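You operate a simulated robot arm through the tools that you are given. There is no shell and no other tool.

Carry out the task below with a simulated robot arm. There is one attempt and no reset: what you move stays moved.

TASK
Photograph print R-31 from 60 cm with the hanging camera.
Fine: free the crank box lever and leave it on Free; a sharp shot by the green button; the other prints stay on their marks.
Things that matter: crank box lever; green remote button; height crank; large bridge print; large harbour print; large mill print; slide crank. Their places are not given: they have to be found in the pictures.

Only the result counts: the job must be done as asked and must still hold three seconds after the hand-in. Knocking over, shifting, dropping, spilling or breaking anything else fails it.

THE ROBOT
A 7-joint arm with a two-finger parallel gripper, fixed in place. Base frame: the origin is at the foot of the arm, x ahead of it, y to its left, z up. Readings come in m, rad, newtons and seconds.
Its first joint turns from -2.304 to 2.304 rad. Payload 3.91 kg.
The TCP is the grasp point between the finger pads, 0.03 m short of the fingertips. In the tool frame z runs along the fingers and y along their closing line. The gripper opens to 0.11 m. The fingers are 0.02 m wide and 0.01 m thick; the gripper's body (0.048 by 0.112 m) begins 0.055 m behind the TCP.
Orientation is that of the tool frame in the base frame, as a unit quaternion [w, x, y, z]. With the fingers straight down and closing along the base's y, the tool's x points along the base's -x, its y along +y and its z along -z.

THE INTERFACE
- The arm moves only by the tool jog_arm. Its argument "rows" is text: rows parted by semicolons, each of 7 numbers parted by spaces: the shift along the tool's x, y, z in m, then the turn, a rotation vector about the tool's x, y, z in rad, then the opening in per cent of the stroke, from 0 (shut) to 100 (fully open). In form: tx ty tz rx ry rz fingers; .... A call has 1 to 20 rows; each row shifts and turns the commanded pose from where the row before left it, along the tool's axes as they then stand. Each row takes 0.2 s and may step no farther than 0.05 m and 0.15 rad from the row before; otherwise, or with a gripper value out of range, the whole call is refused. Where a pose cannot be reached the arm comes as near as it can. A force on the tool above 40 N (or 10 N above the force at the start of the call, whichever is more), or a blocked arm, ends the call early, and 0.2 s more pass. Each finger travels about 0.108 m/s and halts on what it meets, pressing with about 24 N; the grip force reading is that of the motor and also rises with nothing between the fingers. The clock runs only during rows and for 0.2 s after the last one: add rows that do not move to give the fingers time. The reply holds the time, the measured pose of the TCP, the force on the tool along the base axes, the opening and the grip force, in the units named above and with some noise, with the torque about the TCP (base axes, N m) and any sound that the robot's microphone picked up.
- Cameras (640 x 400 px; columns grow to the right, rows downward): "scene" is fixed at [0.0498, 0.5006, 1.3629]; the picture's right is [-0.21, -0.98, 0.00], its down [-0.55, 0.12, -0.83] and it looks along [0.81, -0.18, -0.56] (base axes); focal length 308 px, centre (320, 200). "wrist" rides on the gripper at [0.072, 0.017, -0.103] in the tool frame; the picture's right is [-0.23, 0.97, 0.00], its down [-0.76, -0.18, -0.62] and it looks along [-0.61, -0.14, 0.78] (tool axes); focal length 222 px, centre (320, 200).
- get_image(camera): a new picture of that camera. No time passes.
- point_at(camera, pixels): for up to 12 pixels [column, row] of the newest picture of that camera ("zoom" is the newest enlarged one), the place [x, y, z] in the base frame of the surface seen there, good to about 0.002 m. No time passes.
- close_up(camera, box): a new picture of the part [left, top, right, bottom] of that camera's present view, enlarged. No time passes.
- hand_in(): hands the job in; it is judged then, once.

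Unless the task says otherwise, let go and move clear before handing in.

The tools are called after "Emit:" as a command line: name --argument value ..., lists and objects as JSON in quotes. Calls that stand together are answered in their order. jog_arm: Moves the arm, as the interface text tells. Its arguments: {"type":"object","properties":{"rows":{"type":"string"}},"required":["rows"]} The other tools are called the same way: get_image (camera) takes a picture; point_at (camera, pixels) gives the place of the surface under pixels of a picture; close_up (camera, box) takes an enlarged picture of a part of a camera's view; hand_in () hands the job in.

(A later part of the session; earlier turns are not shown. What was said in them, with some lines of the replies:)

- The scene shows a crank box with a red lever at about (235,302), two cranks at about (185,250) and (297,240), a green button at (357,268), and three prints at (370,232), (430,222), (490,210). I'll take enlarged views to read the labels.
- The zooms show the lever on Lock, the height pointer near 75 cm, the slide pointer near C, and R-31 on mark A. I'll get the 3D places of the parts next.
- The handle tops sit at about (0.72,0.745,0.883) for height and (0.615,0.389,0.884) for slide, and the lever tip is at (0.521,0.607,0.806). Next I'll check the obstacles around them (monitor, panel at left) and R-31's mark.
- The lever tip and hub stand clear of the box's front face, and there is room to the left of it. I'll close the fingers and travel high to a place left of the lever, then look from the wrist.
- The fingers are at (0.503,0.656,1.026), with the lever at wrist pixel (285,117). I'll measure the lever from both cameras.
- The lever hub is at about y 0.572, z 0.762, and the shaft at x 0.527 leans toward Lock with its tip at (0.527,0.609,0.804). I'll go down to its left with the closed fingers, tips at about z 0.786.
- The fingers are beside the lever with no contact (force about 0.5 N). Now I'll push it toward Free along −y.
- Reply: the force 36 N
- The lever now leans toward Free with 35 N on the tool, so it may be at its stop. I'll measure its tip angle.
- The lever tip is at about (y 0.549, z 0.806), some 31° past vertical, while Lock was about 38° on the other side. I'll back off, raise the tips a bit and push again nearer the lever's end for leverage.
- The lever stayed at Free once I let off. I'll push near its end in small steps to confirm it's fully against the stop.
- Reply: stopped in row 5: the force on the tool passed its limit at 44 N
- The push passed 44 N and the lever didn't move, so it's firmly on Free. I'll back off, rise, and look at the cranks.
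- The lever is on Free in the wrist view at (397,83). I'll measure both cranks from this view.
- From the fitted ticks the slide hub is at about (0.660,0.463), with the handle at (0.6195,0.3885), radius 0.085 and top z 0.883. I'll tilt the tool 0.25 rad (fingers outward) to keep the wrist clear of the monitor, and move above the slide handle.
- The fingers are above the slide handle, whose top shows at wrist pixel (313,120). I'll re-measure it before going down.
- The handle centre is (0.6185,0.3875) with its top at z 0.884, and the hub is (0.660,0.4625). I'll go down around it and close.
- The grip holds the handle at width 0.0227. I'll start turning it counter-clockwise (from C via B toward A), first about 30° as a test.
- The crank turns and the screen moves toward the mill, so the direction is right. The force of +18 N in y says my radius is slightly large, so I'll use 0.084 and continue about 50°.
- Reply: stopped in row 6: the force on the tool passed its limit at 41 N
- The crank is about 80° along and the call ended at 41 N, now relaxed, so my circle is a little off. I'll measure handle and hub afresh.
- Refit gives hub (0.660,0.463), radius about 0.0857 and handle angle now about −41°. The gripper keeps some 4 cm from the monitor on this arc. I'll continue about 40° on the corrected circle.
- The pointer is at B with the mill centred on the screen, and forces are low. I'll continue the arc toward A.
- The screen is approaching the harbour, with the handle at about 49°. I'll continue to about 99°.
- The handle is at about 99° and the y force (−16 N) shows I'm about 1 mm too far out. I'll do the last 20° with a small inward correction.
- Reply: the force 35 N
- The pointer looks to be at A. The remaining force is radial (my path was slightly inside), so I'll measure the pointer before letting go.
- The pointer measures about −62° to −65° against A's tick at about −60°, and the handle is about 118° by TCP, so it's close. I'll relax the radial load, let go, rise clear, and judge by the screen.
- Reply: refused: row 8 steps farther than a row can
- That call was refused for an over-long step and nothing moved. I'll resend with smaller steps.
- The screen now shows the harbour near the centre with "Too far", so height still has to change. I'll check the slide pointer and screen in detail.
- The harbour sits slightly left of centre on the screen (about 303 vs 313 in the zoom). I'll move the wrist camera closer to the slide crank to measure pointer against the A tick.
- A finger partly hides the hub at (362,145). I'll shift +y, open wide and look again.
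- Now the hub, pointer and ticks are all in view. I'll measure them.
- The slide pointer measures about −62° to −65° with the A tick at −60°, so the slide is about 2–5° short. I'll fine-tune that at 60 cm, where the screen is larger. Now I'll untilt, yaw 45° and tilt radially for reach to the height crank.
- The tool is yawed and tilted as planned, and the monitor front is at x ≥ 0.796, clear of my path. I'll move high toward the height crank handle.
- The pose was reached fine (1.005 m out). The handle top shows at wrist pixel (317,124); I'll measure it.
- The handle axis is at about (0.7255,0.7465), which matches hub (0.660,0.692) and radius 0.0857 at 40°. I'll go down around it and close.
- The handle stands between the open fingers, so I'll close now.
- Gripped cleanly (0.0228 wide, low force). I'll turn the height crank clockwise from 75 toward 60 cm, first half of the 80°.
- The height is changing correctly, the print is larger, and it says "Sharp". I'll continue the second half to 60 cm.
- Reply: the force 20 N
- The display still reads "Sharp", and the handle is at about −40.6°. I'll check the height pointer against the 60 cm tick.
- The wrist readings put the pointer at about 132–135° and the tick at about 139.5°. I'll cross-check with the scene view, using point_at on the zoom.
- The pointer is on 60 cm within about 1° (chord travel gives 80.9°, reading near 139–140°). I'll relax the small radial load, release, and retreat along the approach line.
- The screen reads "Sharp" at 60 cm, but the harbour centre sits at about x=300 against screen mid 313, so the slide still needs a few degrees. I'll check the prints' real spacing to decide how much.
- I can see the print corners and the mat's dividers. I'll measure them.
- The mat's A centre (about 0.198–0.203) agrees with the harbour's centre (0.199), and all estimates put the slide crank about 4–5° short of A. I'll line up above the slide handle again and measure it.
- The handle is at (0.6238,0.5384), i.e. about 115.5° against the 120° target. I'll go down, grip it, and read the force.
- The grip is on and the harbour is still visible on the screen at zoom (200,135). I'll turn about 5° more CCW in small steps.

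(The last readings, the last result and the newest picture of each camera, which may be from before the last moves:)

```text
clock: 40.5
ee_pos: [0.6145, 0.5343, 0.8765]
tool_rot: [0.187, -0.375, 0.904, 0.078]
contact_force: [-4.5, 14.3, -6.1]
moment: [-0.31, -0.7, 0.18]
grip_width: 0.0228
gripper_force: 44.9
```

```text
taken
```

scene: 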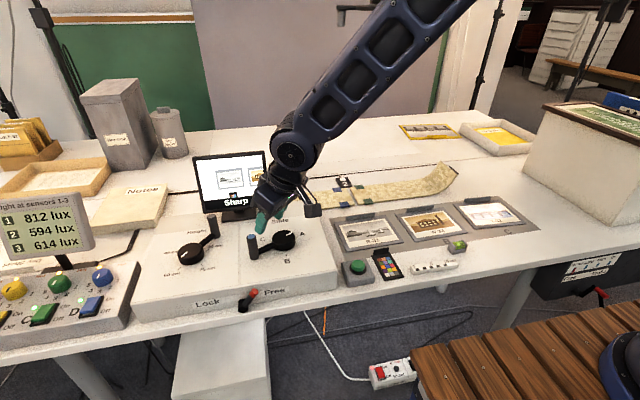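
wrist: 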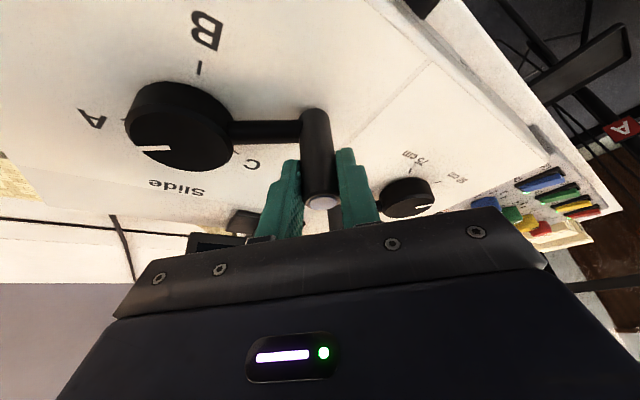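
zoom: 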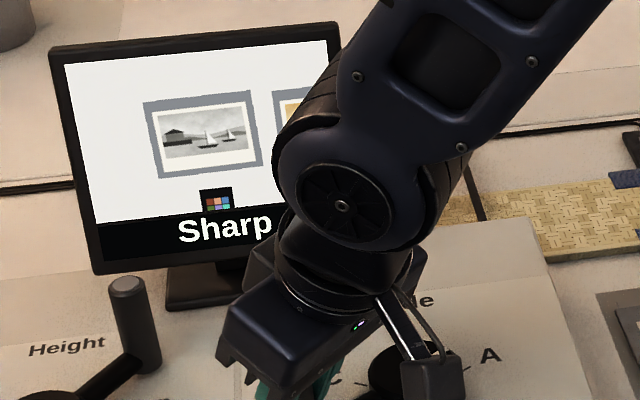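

The harbour moved right on the screen and it still reads "Sharp". I'll measure the slide pointer again now.

Emit:
close_up --camera "wrist" --box '[60, 20, 300, 200]'

Emit:
point_at --camera "wrist" --pixels '[[145, 148], [152, 148], [160, 148], [168, 148], [180, 138], [118, 118], [199, 68], [235, 168], [128, 130], [232, 145], [175, 108], [185, 170]]'

Emit:
close_up --camera "scene" --box '[240, 205, 330, 265]'

```text
2.22 times, centred on (180, 110) of wrist
```

zoom: 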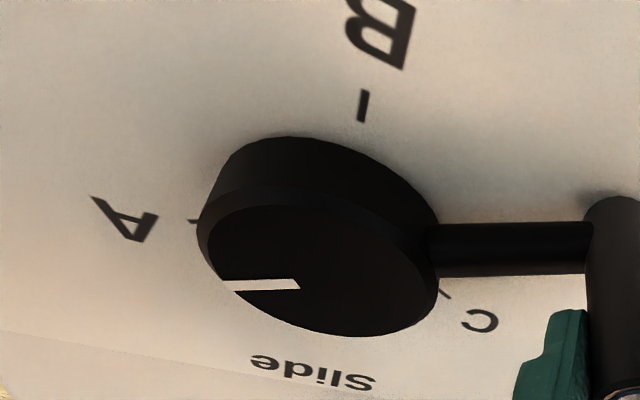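

```text
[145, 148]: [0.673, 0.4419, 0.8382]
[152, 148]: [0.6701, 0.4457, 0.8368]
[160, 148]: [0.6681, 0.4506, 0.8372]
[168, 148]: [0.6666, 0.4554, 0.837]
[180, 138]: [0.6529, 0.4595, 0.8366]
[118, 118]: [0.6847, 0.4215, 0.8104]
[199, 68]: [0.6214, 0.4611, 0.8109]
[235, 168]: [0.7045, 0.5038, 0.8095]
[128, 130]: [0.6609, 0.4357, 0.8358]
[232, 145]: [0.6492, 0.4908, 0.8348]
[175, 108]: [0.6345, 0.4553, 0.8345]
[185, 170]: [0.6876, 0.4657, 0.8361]
```

```text
6.67 times, centred on (285, 235) of scene
```

zoom: 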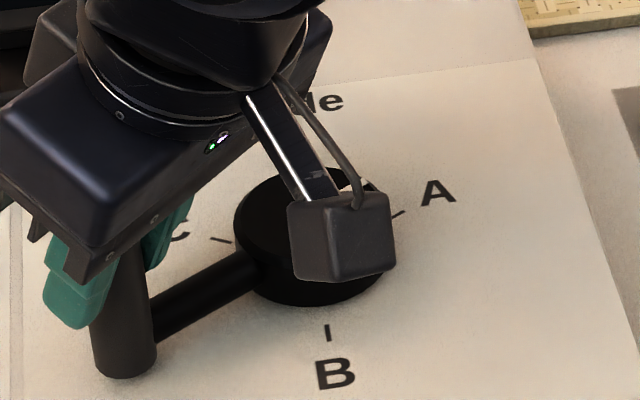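

Three-point consistency (camera y at C ≈ −0.227, B ≈ −0.020, now ≈ 0.187) says the crank is at A. I'll nudge it a further ~1 mm to allow for relaxation, release, back off, and look again.

Emit:
jog_arm --rows "0.001 0.0014 -0.0004 0 0 0 0; 0 0 0 0 0 0 0; 0 0 0 0 0 0 20; 0 0 0 0 0 0 50; 0 0 0 0 0 0 50; -0.0002 0 -0.0332 0 0 0 50; -0.0002 0 -0.0332 0 0 0 50; -0.0002 0 -0.0332 0 0 0 50; 0 0 0 0 0 0 50"

Emit:
close_up --camera "wrist" --box '[150, 20, 350, 150]'

Emit:
get_image --camera "wrist"

```text
clock: 42.5
ee_pos: [0.5863, 0.5053, 0.9698]
tool_rot: [0.186, -0.375, 0.905, 0.078]
contact_force: [-0.3, -0.7, -0.7]
moment: [0.0, -0.01, -0.01]
grip_width: 0.0549
gripper_force: 0.0
```

```text
3.08 times, centred on (250, 85) of wrist
```

zoom: 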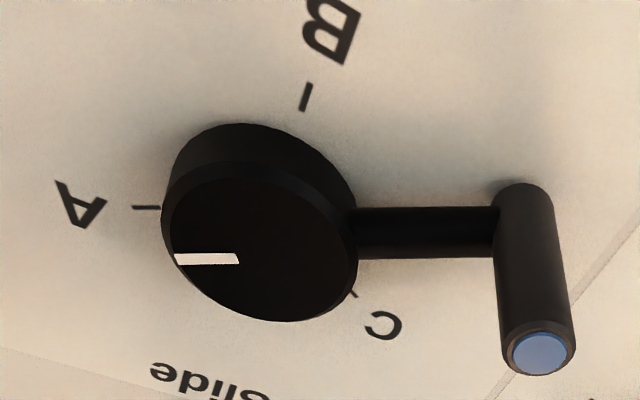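

```text
taken
```

wrist: 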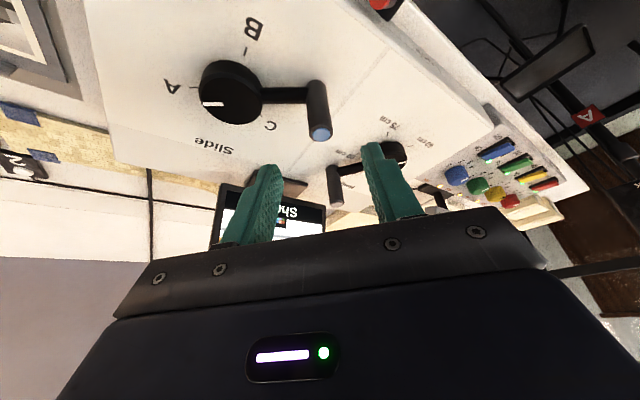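

Released cleanly. I'll measure the handle top now and then clear the arm to view the screen.

Emit:
point_at --camera "wrist" --pixels '[[321, 134], [315, 134], [328, 134], [321, 129], [321, 139], [207, 103], [213, 103], [219, 103], [225, 103]]'

Emit:
jog_arm --rows "0.03 -0.03 -0.012 0 0 0 30; 0.03 -0.03 -0.012 0 0 0 0; 0 -0.045 0 0 0 0 0; 0 -0.045 0 0 0 0 0; 0 -0.045 0 0 0 0 0; 0 0 0 0 0 0 0"

Emit:
get_image --camera "scene"

Emit:
close_up --camera "scene" --box '[185, 145, 281, 205]'

Emit:
close_up --camera "scene" --box '[240, 210, 330, 270]'

```text
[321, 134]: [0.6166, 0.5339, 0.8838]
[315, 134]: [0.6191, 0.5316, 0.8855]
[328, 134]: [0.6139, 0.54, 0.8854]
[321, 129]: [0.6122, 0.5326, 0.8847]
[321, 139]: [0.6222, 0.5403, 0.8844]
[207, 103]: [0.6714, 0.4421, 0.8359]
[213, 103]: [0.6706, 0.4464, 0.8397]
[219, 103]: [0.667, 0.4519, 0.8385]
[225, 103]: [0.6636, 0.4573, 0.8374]
```

```text
clock: 43.9
ee_pos: [0.6767, 0.3224, 0.9667]
tool_rot: [0.187, -0.375, 0.905, 0.078]
contact_force: [0.3, -0.1, 0.1]
moment: [-0.01, -0.03, 0.04]
grip_width: 0.0
gripper_force: 24.2
```

```text
taken
```

scene: 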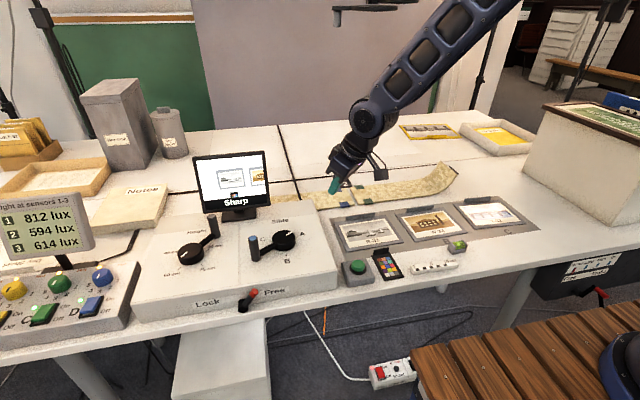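

```text
6.67 times, centred on (233, 175) of scene
```

zoom: 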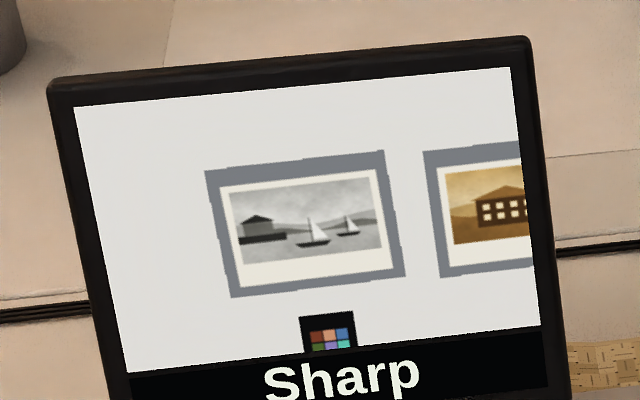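

```text
6.67 times, centred on (285, 240) of scene
```

zoom: 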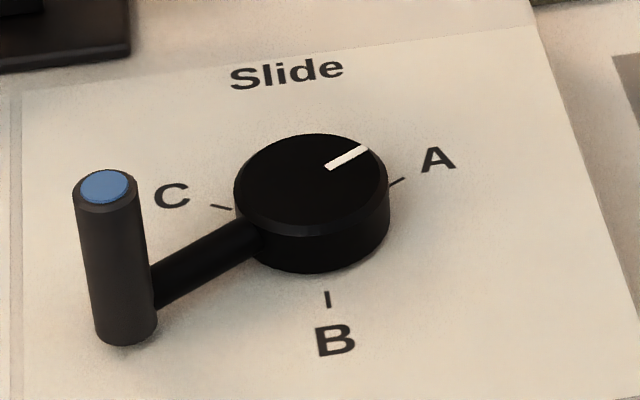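

The pointer is on A (handle about 120.7°), the height on 60, and the screen reads "Sharp" with R-31 in the middle. The hanging camera shows at scene (335–395,5–25), so I'll locate it to keep the arm clear.

Emit:
close_up --camera "scene" --box '[310, 0, 450, 90]'

Emit:
point_at --camera "scene" --pixels '[[337, 18], [336, 10], [355, 9], [372, 7], [390, 7], [405, 2], [420, 1], [440, 30], [400, 80], [378, 2], [490, 10]]'

```text
4.44 times, centred on (380, 45) of scene
```

zoom: 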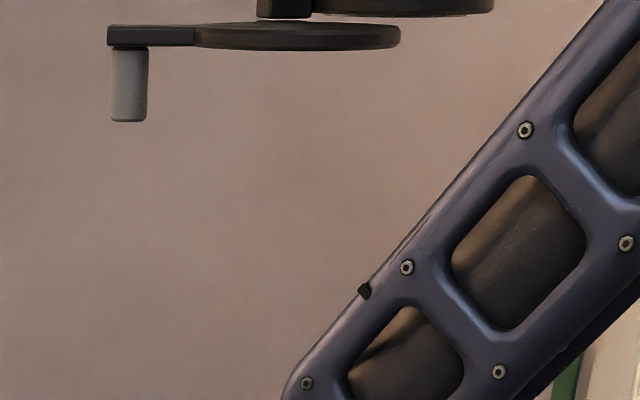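

```text
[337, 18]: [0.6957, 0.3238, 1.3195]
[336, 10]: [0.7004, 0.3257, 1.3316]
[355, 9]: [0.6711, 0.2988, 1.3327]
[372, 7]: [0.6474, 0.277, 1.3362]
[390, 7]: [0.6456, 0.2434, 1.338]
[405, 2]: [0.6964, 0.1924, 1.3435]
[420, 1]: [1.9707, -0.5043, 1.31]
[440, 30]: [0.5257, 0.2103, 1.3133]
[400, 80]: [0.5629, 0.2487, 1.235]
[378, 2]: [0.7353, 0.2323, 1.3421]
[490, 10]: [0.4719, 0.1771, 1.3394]
```

The hanging camera is at x ≥ 0.64, z ≥ 1.31, and the forearm stays behind it. I'll move back toward the green button at high level and make the fingers vertical.

Emit:
jog_arm --rows "0.0334 0.0193 -0.008 0 0 0 0; 0.0334 0.0193 -0.008 0 0 0 0; 0.0334 0.0193 -0.008 0 0 0 0; 0 0 0 0 0.1333 0 0; 0 0 0 0 0.1333 0 0; 0 0 0 0 0.1333 0 0; 0 0 0 0 0 0 0"

Emit:
get_image --camera "wrist"

Emit:
get_image --camera "scene"

```text
clock: 45.5
ee_pos: [0.5638, 0.2918, 0.9491]
tool_rot: [0.002, -0.382, 0.924, 0.001]
contact_force: [-0.2, -0.6, 0.2]
moment: [0.06, 0.0, -0.03]
grip_width: 0.0
gripper_force: 23.6
```

```text
taken
```

wrist: 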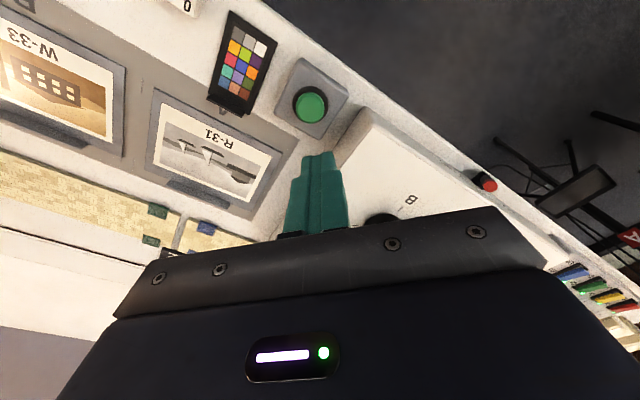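

```text
taken
```

scene: 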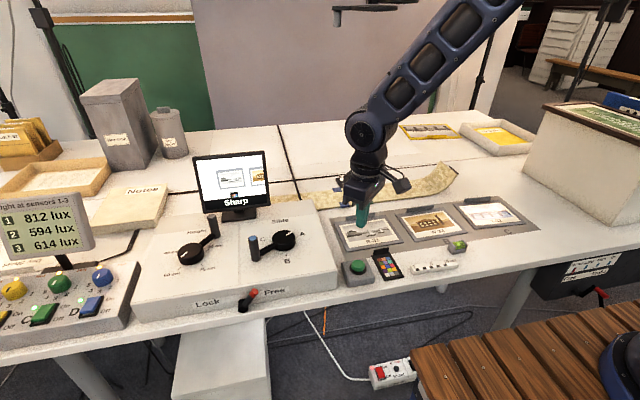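

The fingers are vertical above the button area, and the button shows at wrist (311,103). I'll measure its centre and top height.

Emit:
point_at --camera "wrist" --pixels '[[311, 103], [304, 103], [318, 103], [311, 96], [311, 110], [311, 88], [300, 127], [335, 125], [295, 75], [330, 90]]'

Emit:
close_up --camera "scene" --box '[330, 245, 390, 295]'

Emit:
close_up --camera "scene" --box '[185, 145, 281, 215]'

```text
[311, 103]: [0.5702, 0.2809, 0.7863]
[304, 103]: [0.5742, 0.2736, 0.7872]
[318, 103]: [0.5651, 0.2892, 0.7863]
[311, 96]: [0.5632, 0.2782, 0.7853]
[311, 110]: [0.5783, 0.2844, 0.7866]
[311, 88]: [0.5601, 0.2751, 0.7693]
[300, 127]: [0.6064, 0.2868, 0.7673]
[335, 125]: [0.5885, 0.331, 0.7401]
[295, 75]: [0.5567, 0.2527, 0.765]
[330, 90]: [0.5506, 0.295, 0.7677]
```

```text
8.00 times, centred on (360, 270) of scene
```

zoom: 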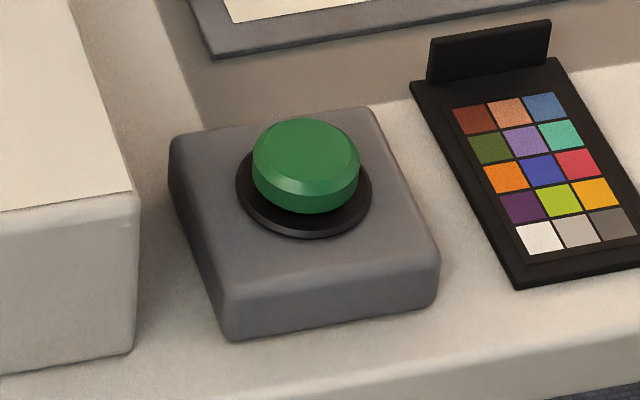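

```text
5.71 times, centred on (233, 180) of scene
```

zoom: 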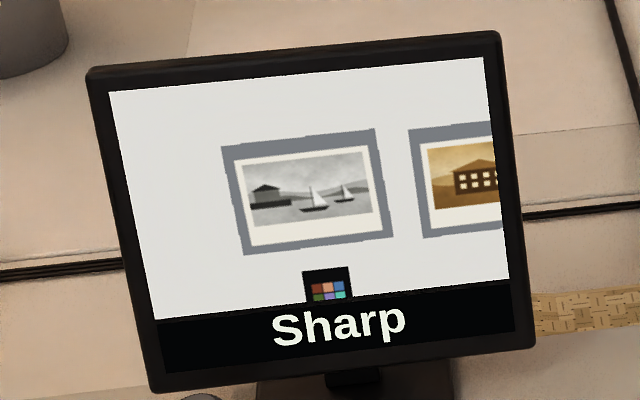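

The button top is at (0.570,0.2815,0.786). I'll centre the closed fingertips over it and go down to about 1 cm above.

Emit:
jog_arm --rows "0.0018 -0.012 0.0 0 0 0 0; 0 0 0.041 0 0 0 0; 0 0 0.041 0 0 0 0; 0 0 0.041 0 0 0 0; 0 0 0 0 0 0 0"

Emit:
close_up --camera "scene" --box '[310, 210, 410, 295]'

Emit:
get_image --camera "wrist"

Emit:
close_up --camera "scene" --box '[185, 145, 281, 215]'

```text
clock: 46.6
ee_pos: [0.5715, 0.2829, 0.8256]
tool_rot: [0.002, -0.382, 0.924, 0.002]
contact_force: [-0.4, 0.5, -0.4]
moment: [0.03, 0.0, -0.01]
grip_width: 0.0001
gripper_force: 24.3
```

```text
4.71 times, centred on (360, 252) of scene
```

zoom: 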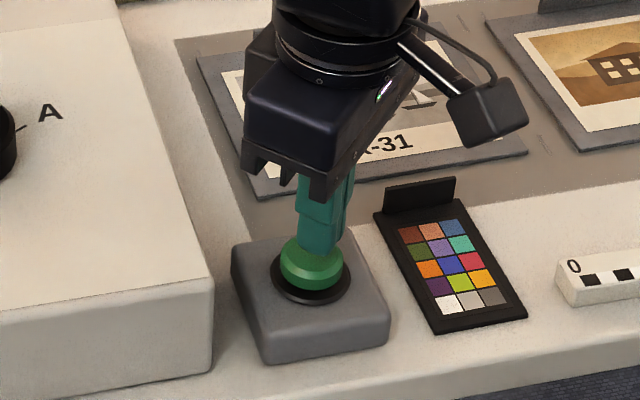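

```text
taken
```

wrist: 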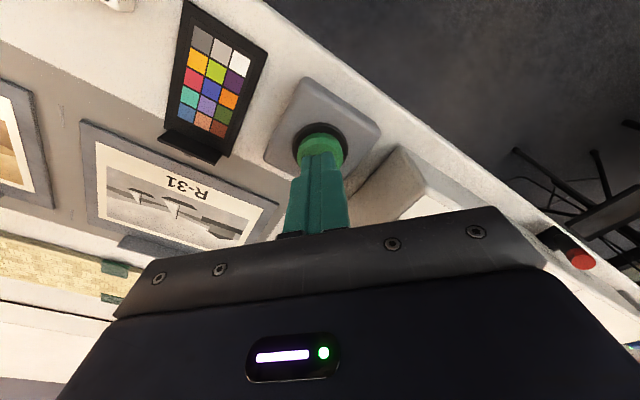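

```text
5.71 times, centred on (233, 180) of scene
```

zoom: 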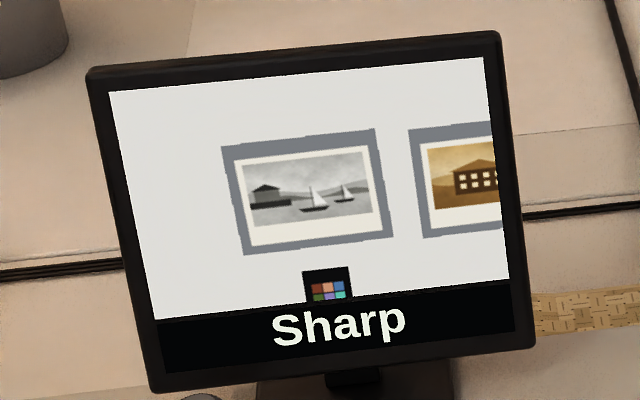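

The fingertips are right above the button and the screen reads "Sharp". I'll press down in small steps.

Emit:
jog_arm --rows "0 0 0.007 0 0 0 0; 0 0 0.003 0 0 0 0; 0 0 0.002 0 0 0 0; 0 0 0.002 0 0 0 0; 0 0 0 0 0 0 0"

Emit:
get_image --camera "scene"

Emit:
close_up --camera "scene" --box '[185, 145, 281, 215]'

```text
clock: 47.9
ee_pos: [0.5719, 0.2821, 0.8126]
tool_rot: [0.003, -0.383, 0.924, 0.003]
contact_force: [-0.9, 0.4, 2.8]
moment: [-0.03, 0.09, 0.02]
grip_width: 0.0
gripper_force: 24.1
```

```text
taken
```

scene: 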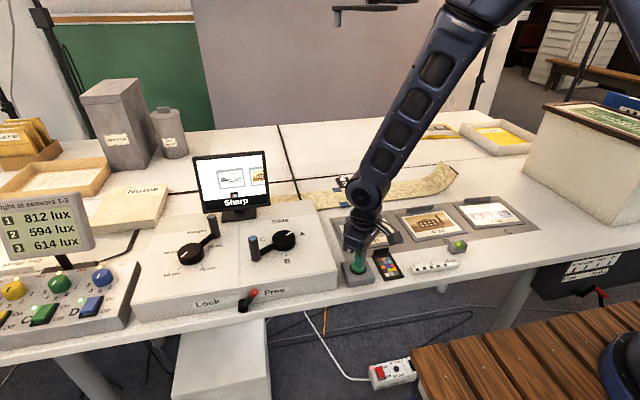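

```text
5.71 times, centred on (233, 180) of scene
```

zoom: 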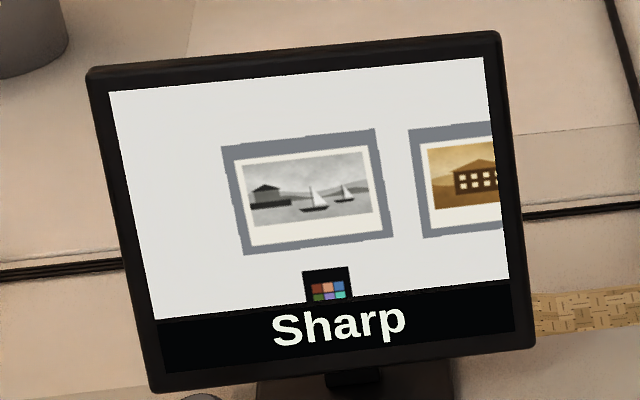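

Contact has just begun (2.8 N) with no click yet. I'll press further.

Emit:
jog_arm --rows "0 0 0.002 0 0 0 0; 0 0 0.002 0 0 0 0; 0 0 0.002 0 0 0 0; 0 0 0.002 0 0 0 0; 0 0 0 0 0 0 0"

Emit:
close_up --camera "scene" --box '[185, 145, 281, 215]'

Emit:
close_up --camera "scene" --box '[310, 210, 410, 295]'

```text
clock: 48.9
ee_pos: [0.5712, 0.2817, 0.8061]
tool_rot: [0.004, -0.383, 0.924, 0.003]
contact_force: [-9.6, -8.0, 32.9]
moment: [-0.34, 0.35, 0.03]
grip_width: 0.0003
gripper_force: 23.7
heard: click
stopped in row 5: the force on the tool passed its limit at 42 N (the readings are from after the stop); the commanded pose is now the measured one
```

```text
5.71 times, centred on (233, 180) of scene
```

zoom: 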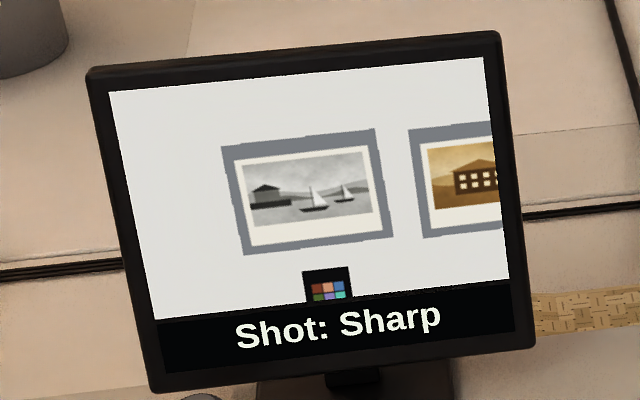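

```text
4.71 times, centred on (360, 252) of scene
```

zoom: 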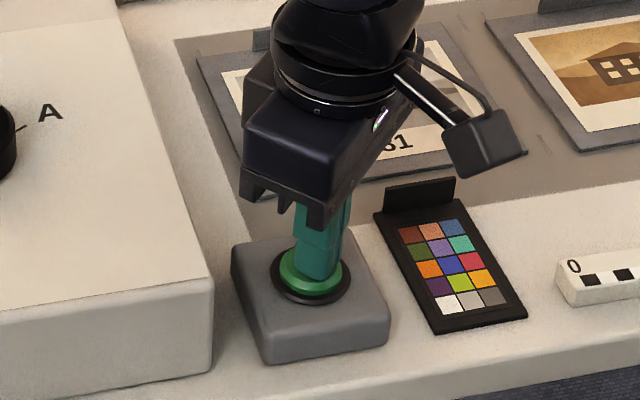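

A click was heard and the screen says "Shot: Sharp" over R-31. I'll lift straight up off the button and move clear, then check everything.

Emit:
jog_arm --rows "0 0 -0.01 0 0 0 0; 0 0 -0.03 0 0 0 0; 0 0 -0.045 0 0 0 0; 0 0 -0.045 0 0 0 0; 0 0 -0.04 0 0 0 0; 0.04 0 0 0 0 0 0; 0.04 0 0 0 0 0 0; 0 0 0 0 0 0 0"

Emit:
get_image --camera "scene"

Emit:
close_up --camera "scene" --box '[150, 140, 340, 325]'

Emit:
close_up --camera "scene" --box '[325, 180, 555, 300]'

```text
clock: 50.7
ee_pos: [0.5157, 0.226, 0.975]
tool_rot: [0.003, -0.383, 0.924, 0.002]
contact_force: [0.6, -0.3, 0.2]
moment: [0.01, -0.01, -0.01]
grip_width: 0.0001
gripper_force: 23.6
```

```text
taken
```

scene: 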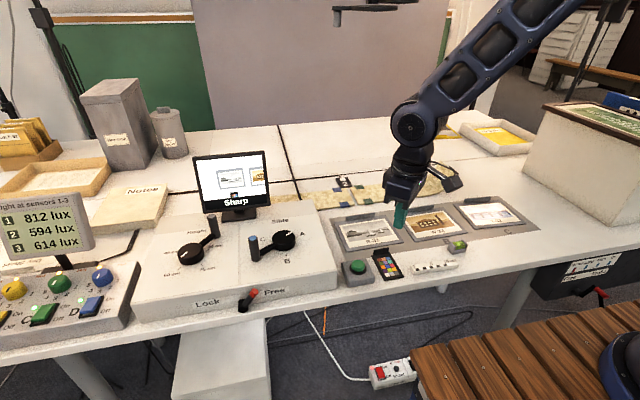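

```text
2.16 times, centred on (245, 232) of scene
```

zoom: 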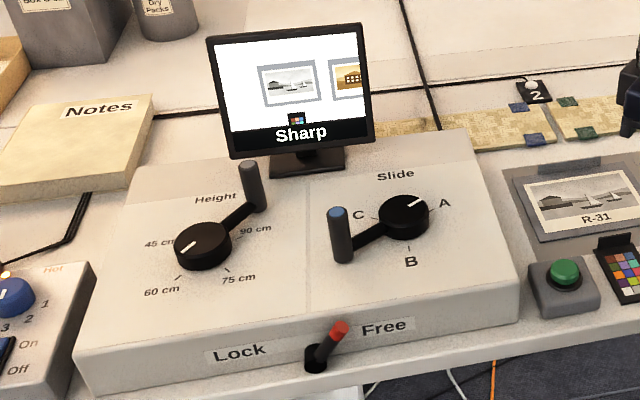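

```text
2.78 times, centred on (440, 240) of scene
```

zoom: 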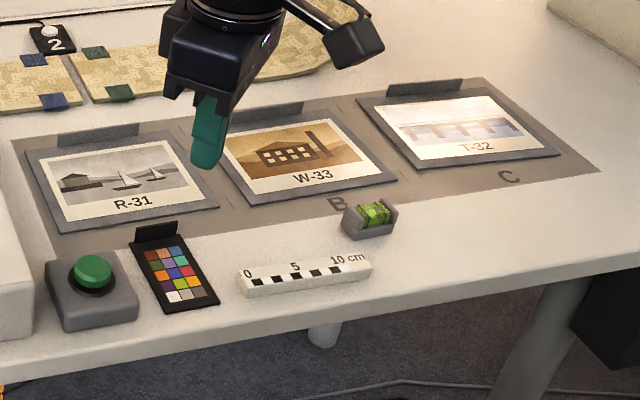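

Everything checks out in the pictures: the lever is on Free, the height pointer on 60 cm and the slide pointer on A. The "Shot: Sharp" was taken of R-31, the prints are unmoved on their marks, and the arm is clear. I'll hand in.

Emit:
hand_in

```text
The job is handed in.
```

I photographed print R-31 from 60 cm. The green button clicked, the monitor read "Shot: Sharp", and the job is handed in.

- **Lever:** it's against its stop on Free and has stayed there.
- **Height crank:** the pointer is on 60 cm, within about 1° by my measurements.
- **Slide crank:** the pointer is on A, within about 1°. I set it in two goes because it stopped about 4–5° short the first time.
- **Framing:** R-31 is fully in view but sits roughly 1 cm left of the frame centre. I lined up on the A mark rather than shifting the slide further to centre the print.
- **Prints:** the mill (W-33) and bridge (T-32) prints look unmoved on their marks in the last picture. The arm is lifted clear of the table.
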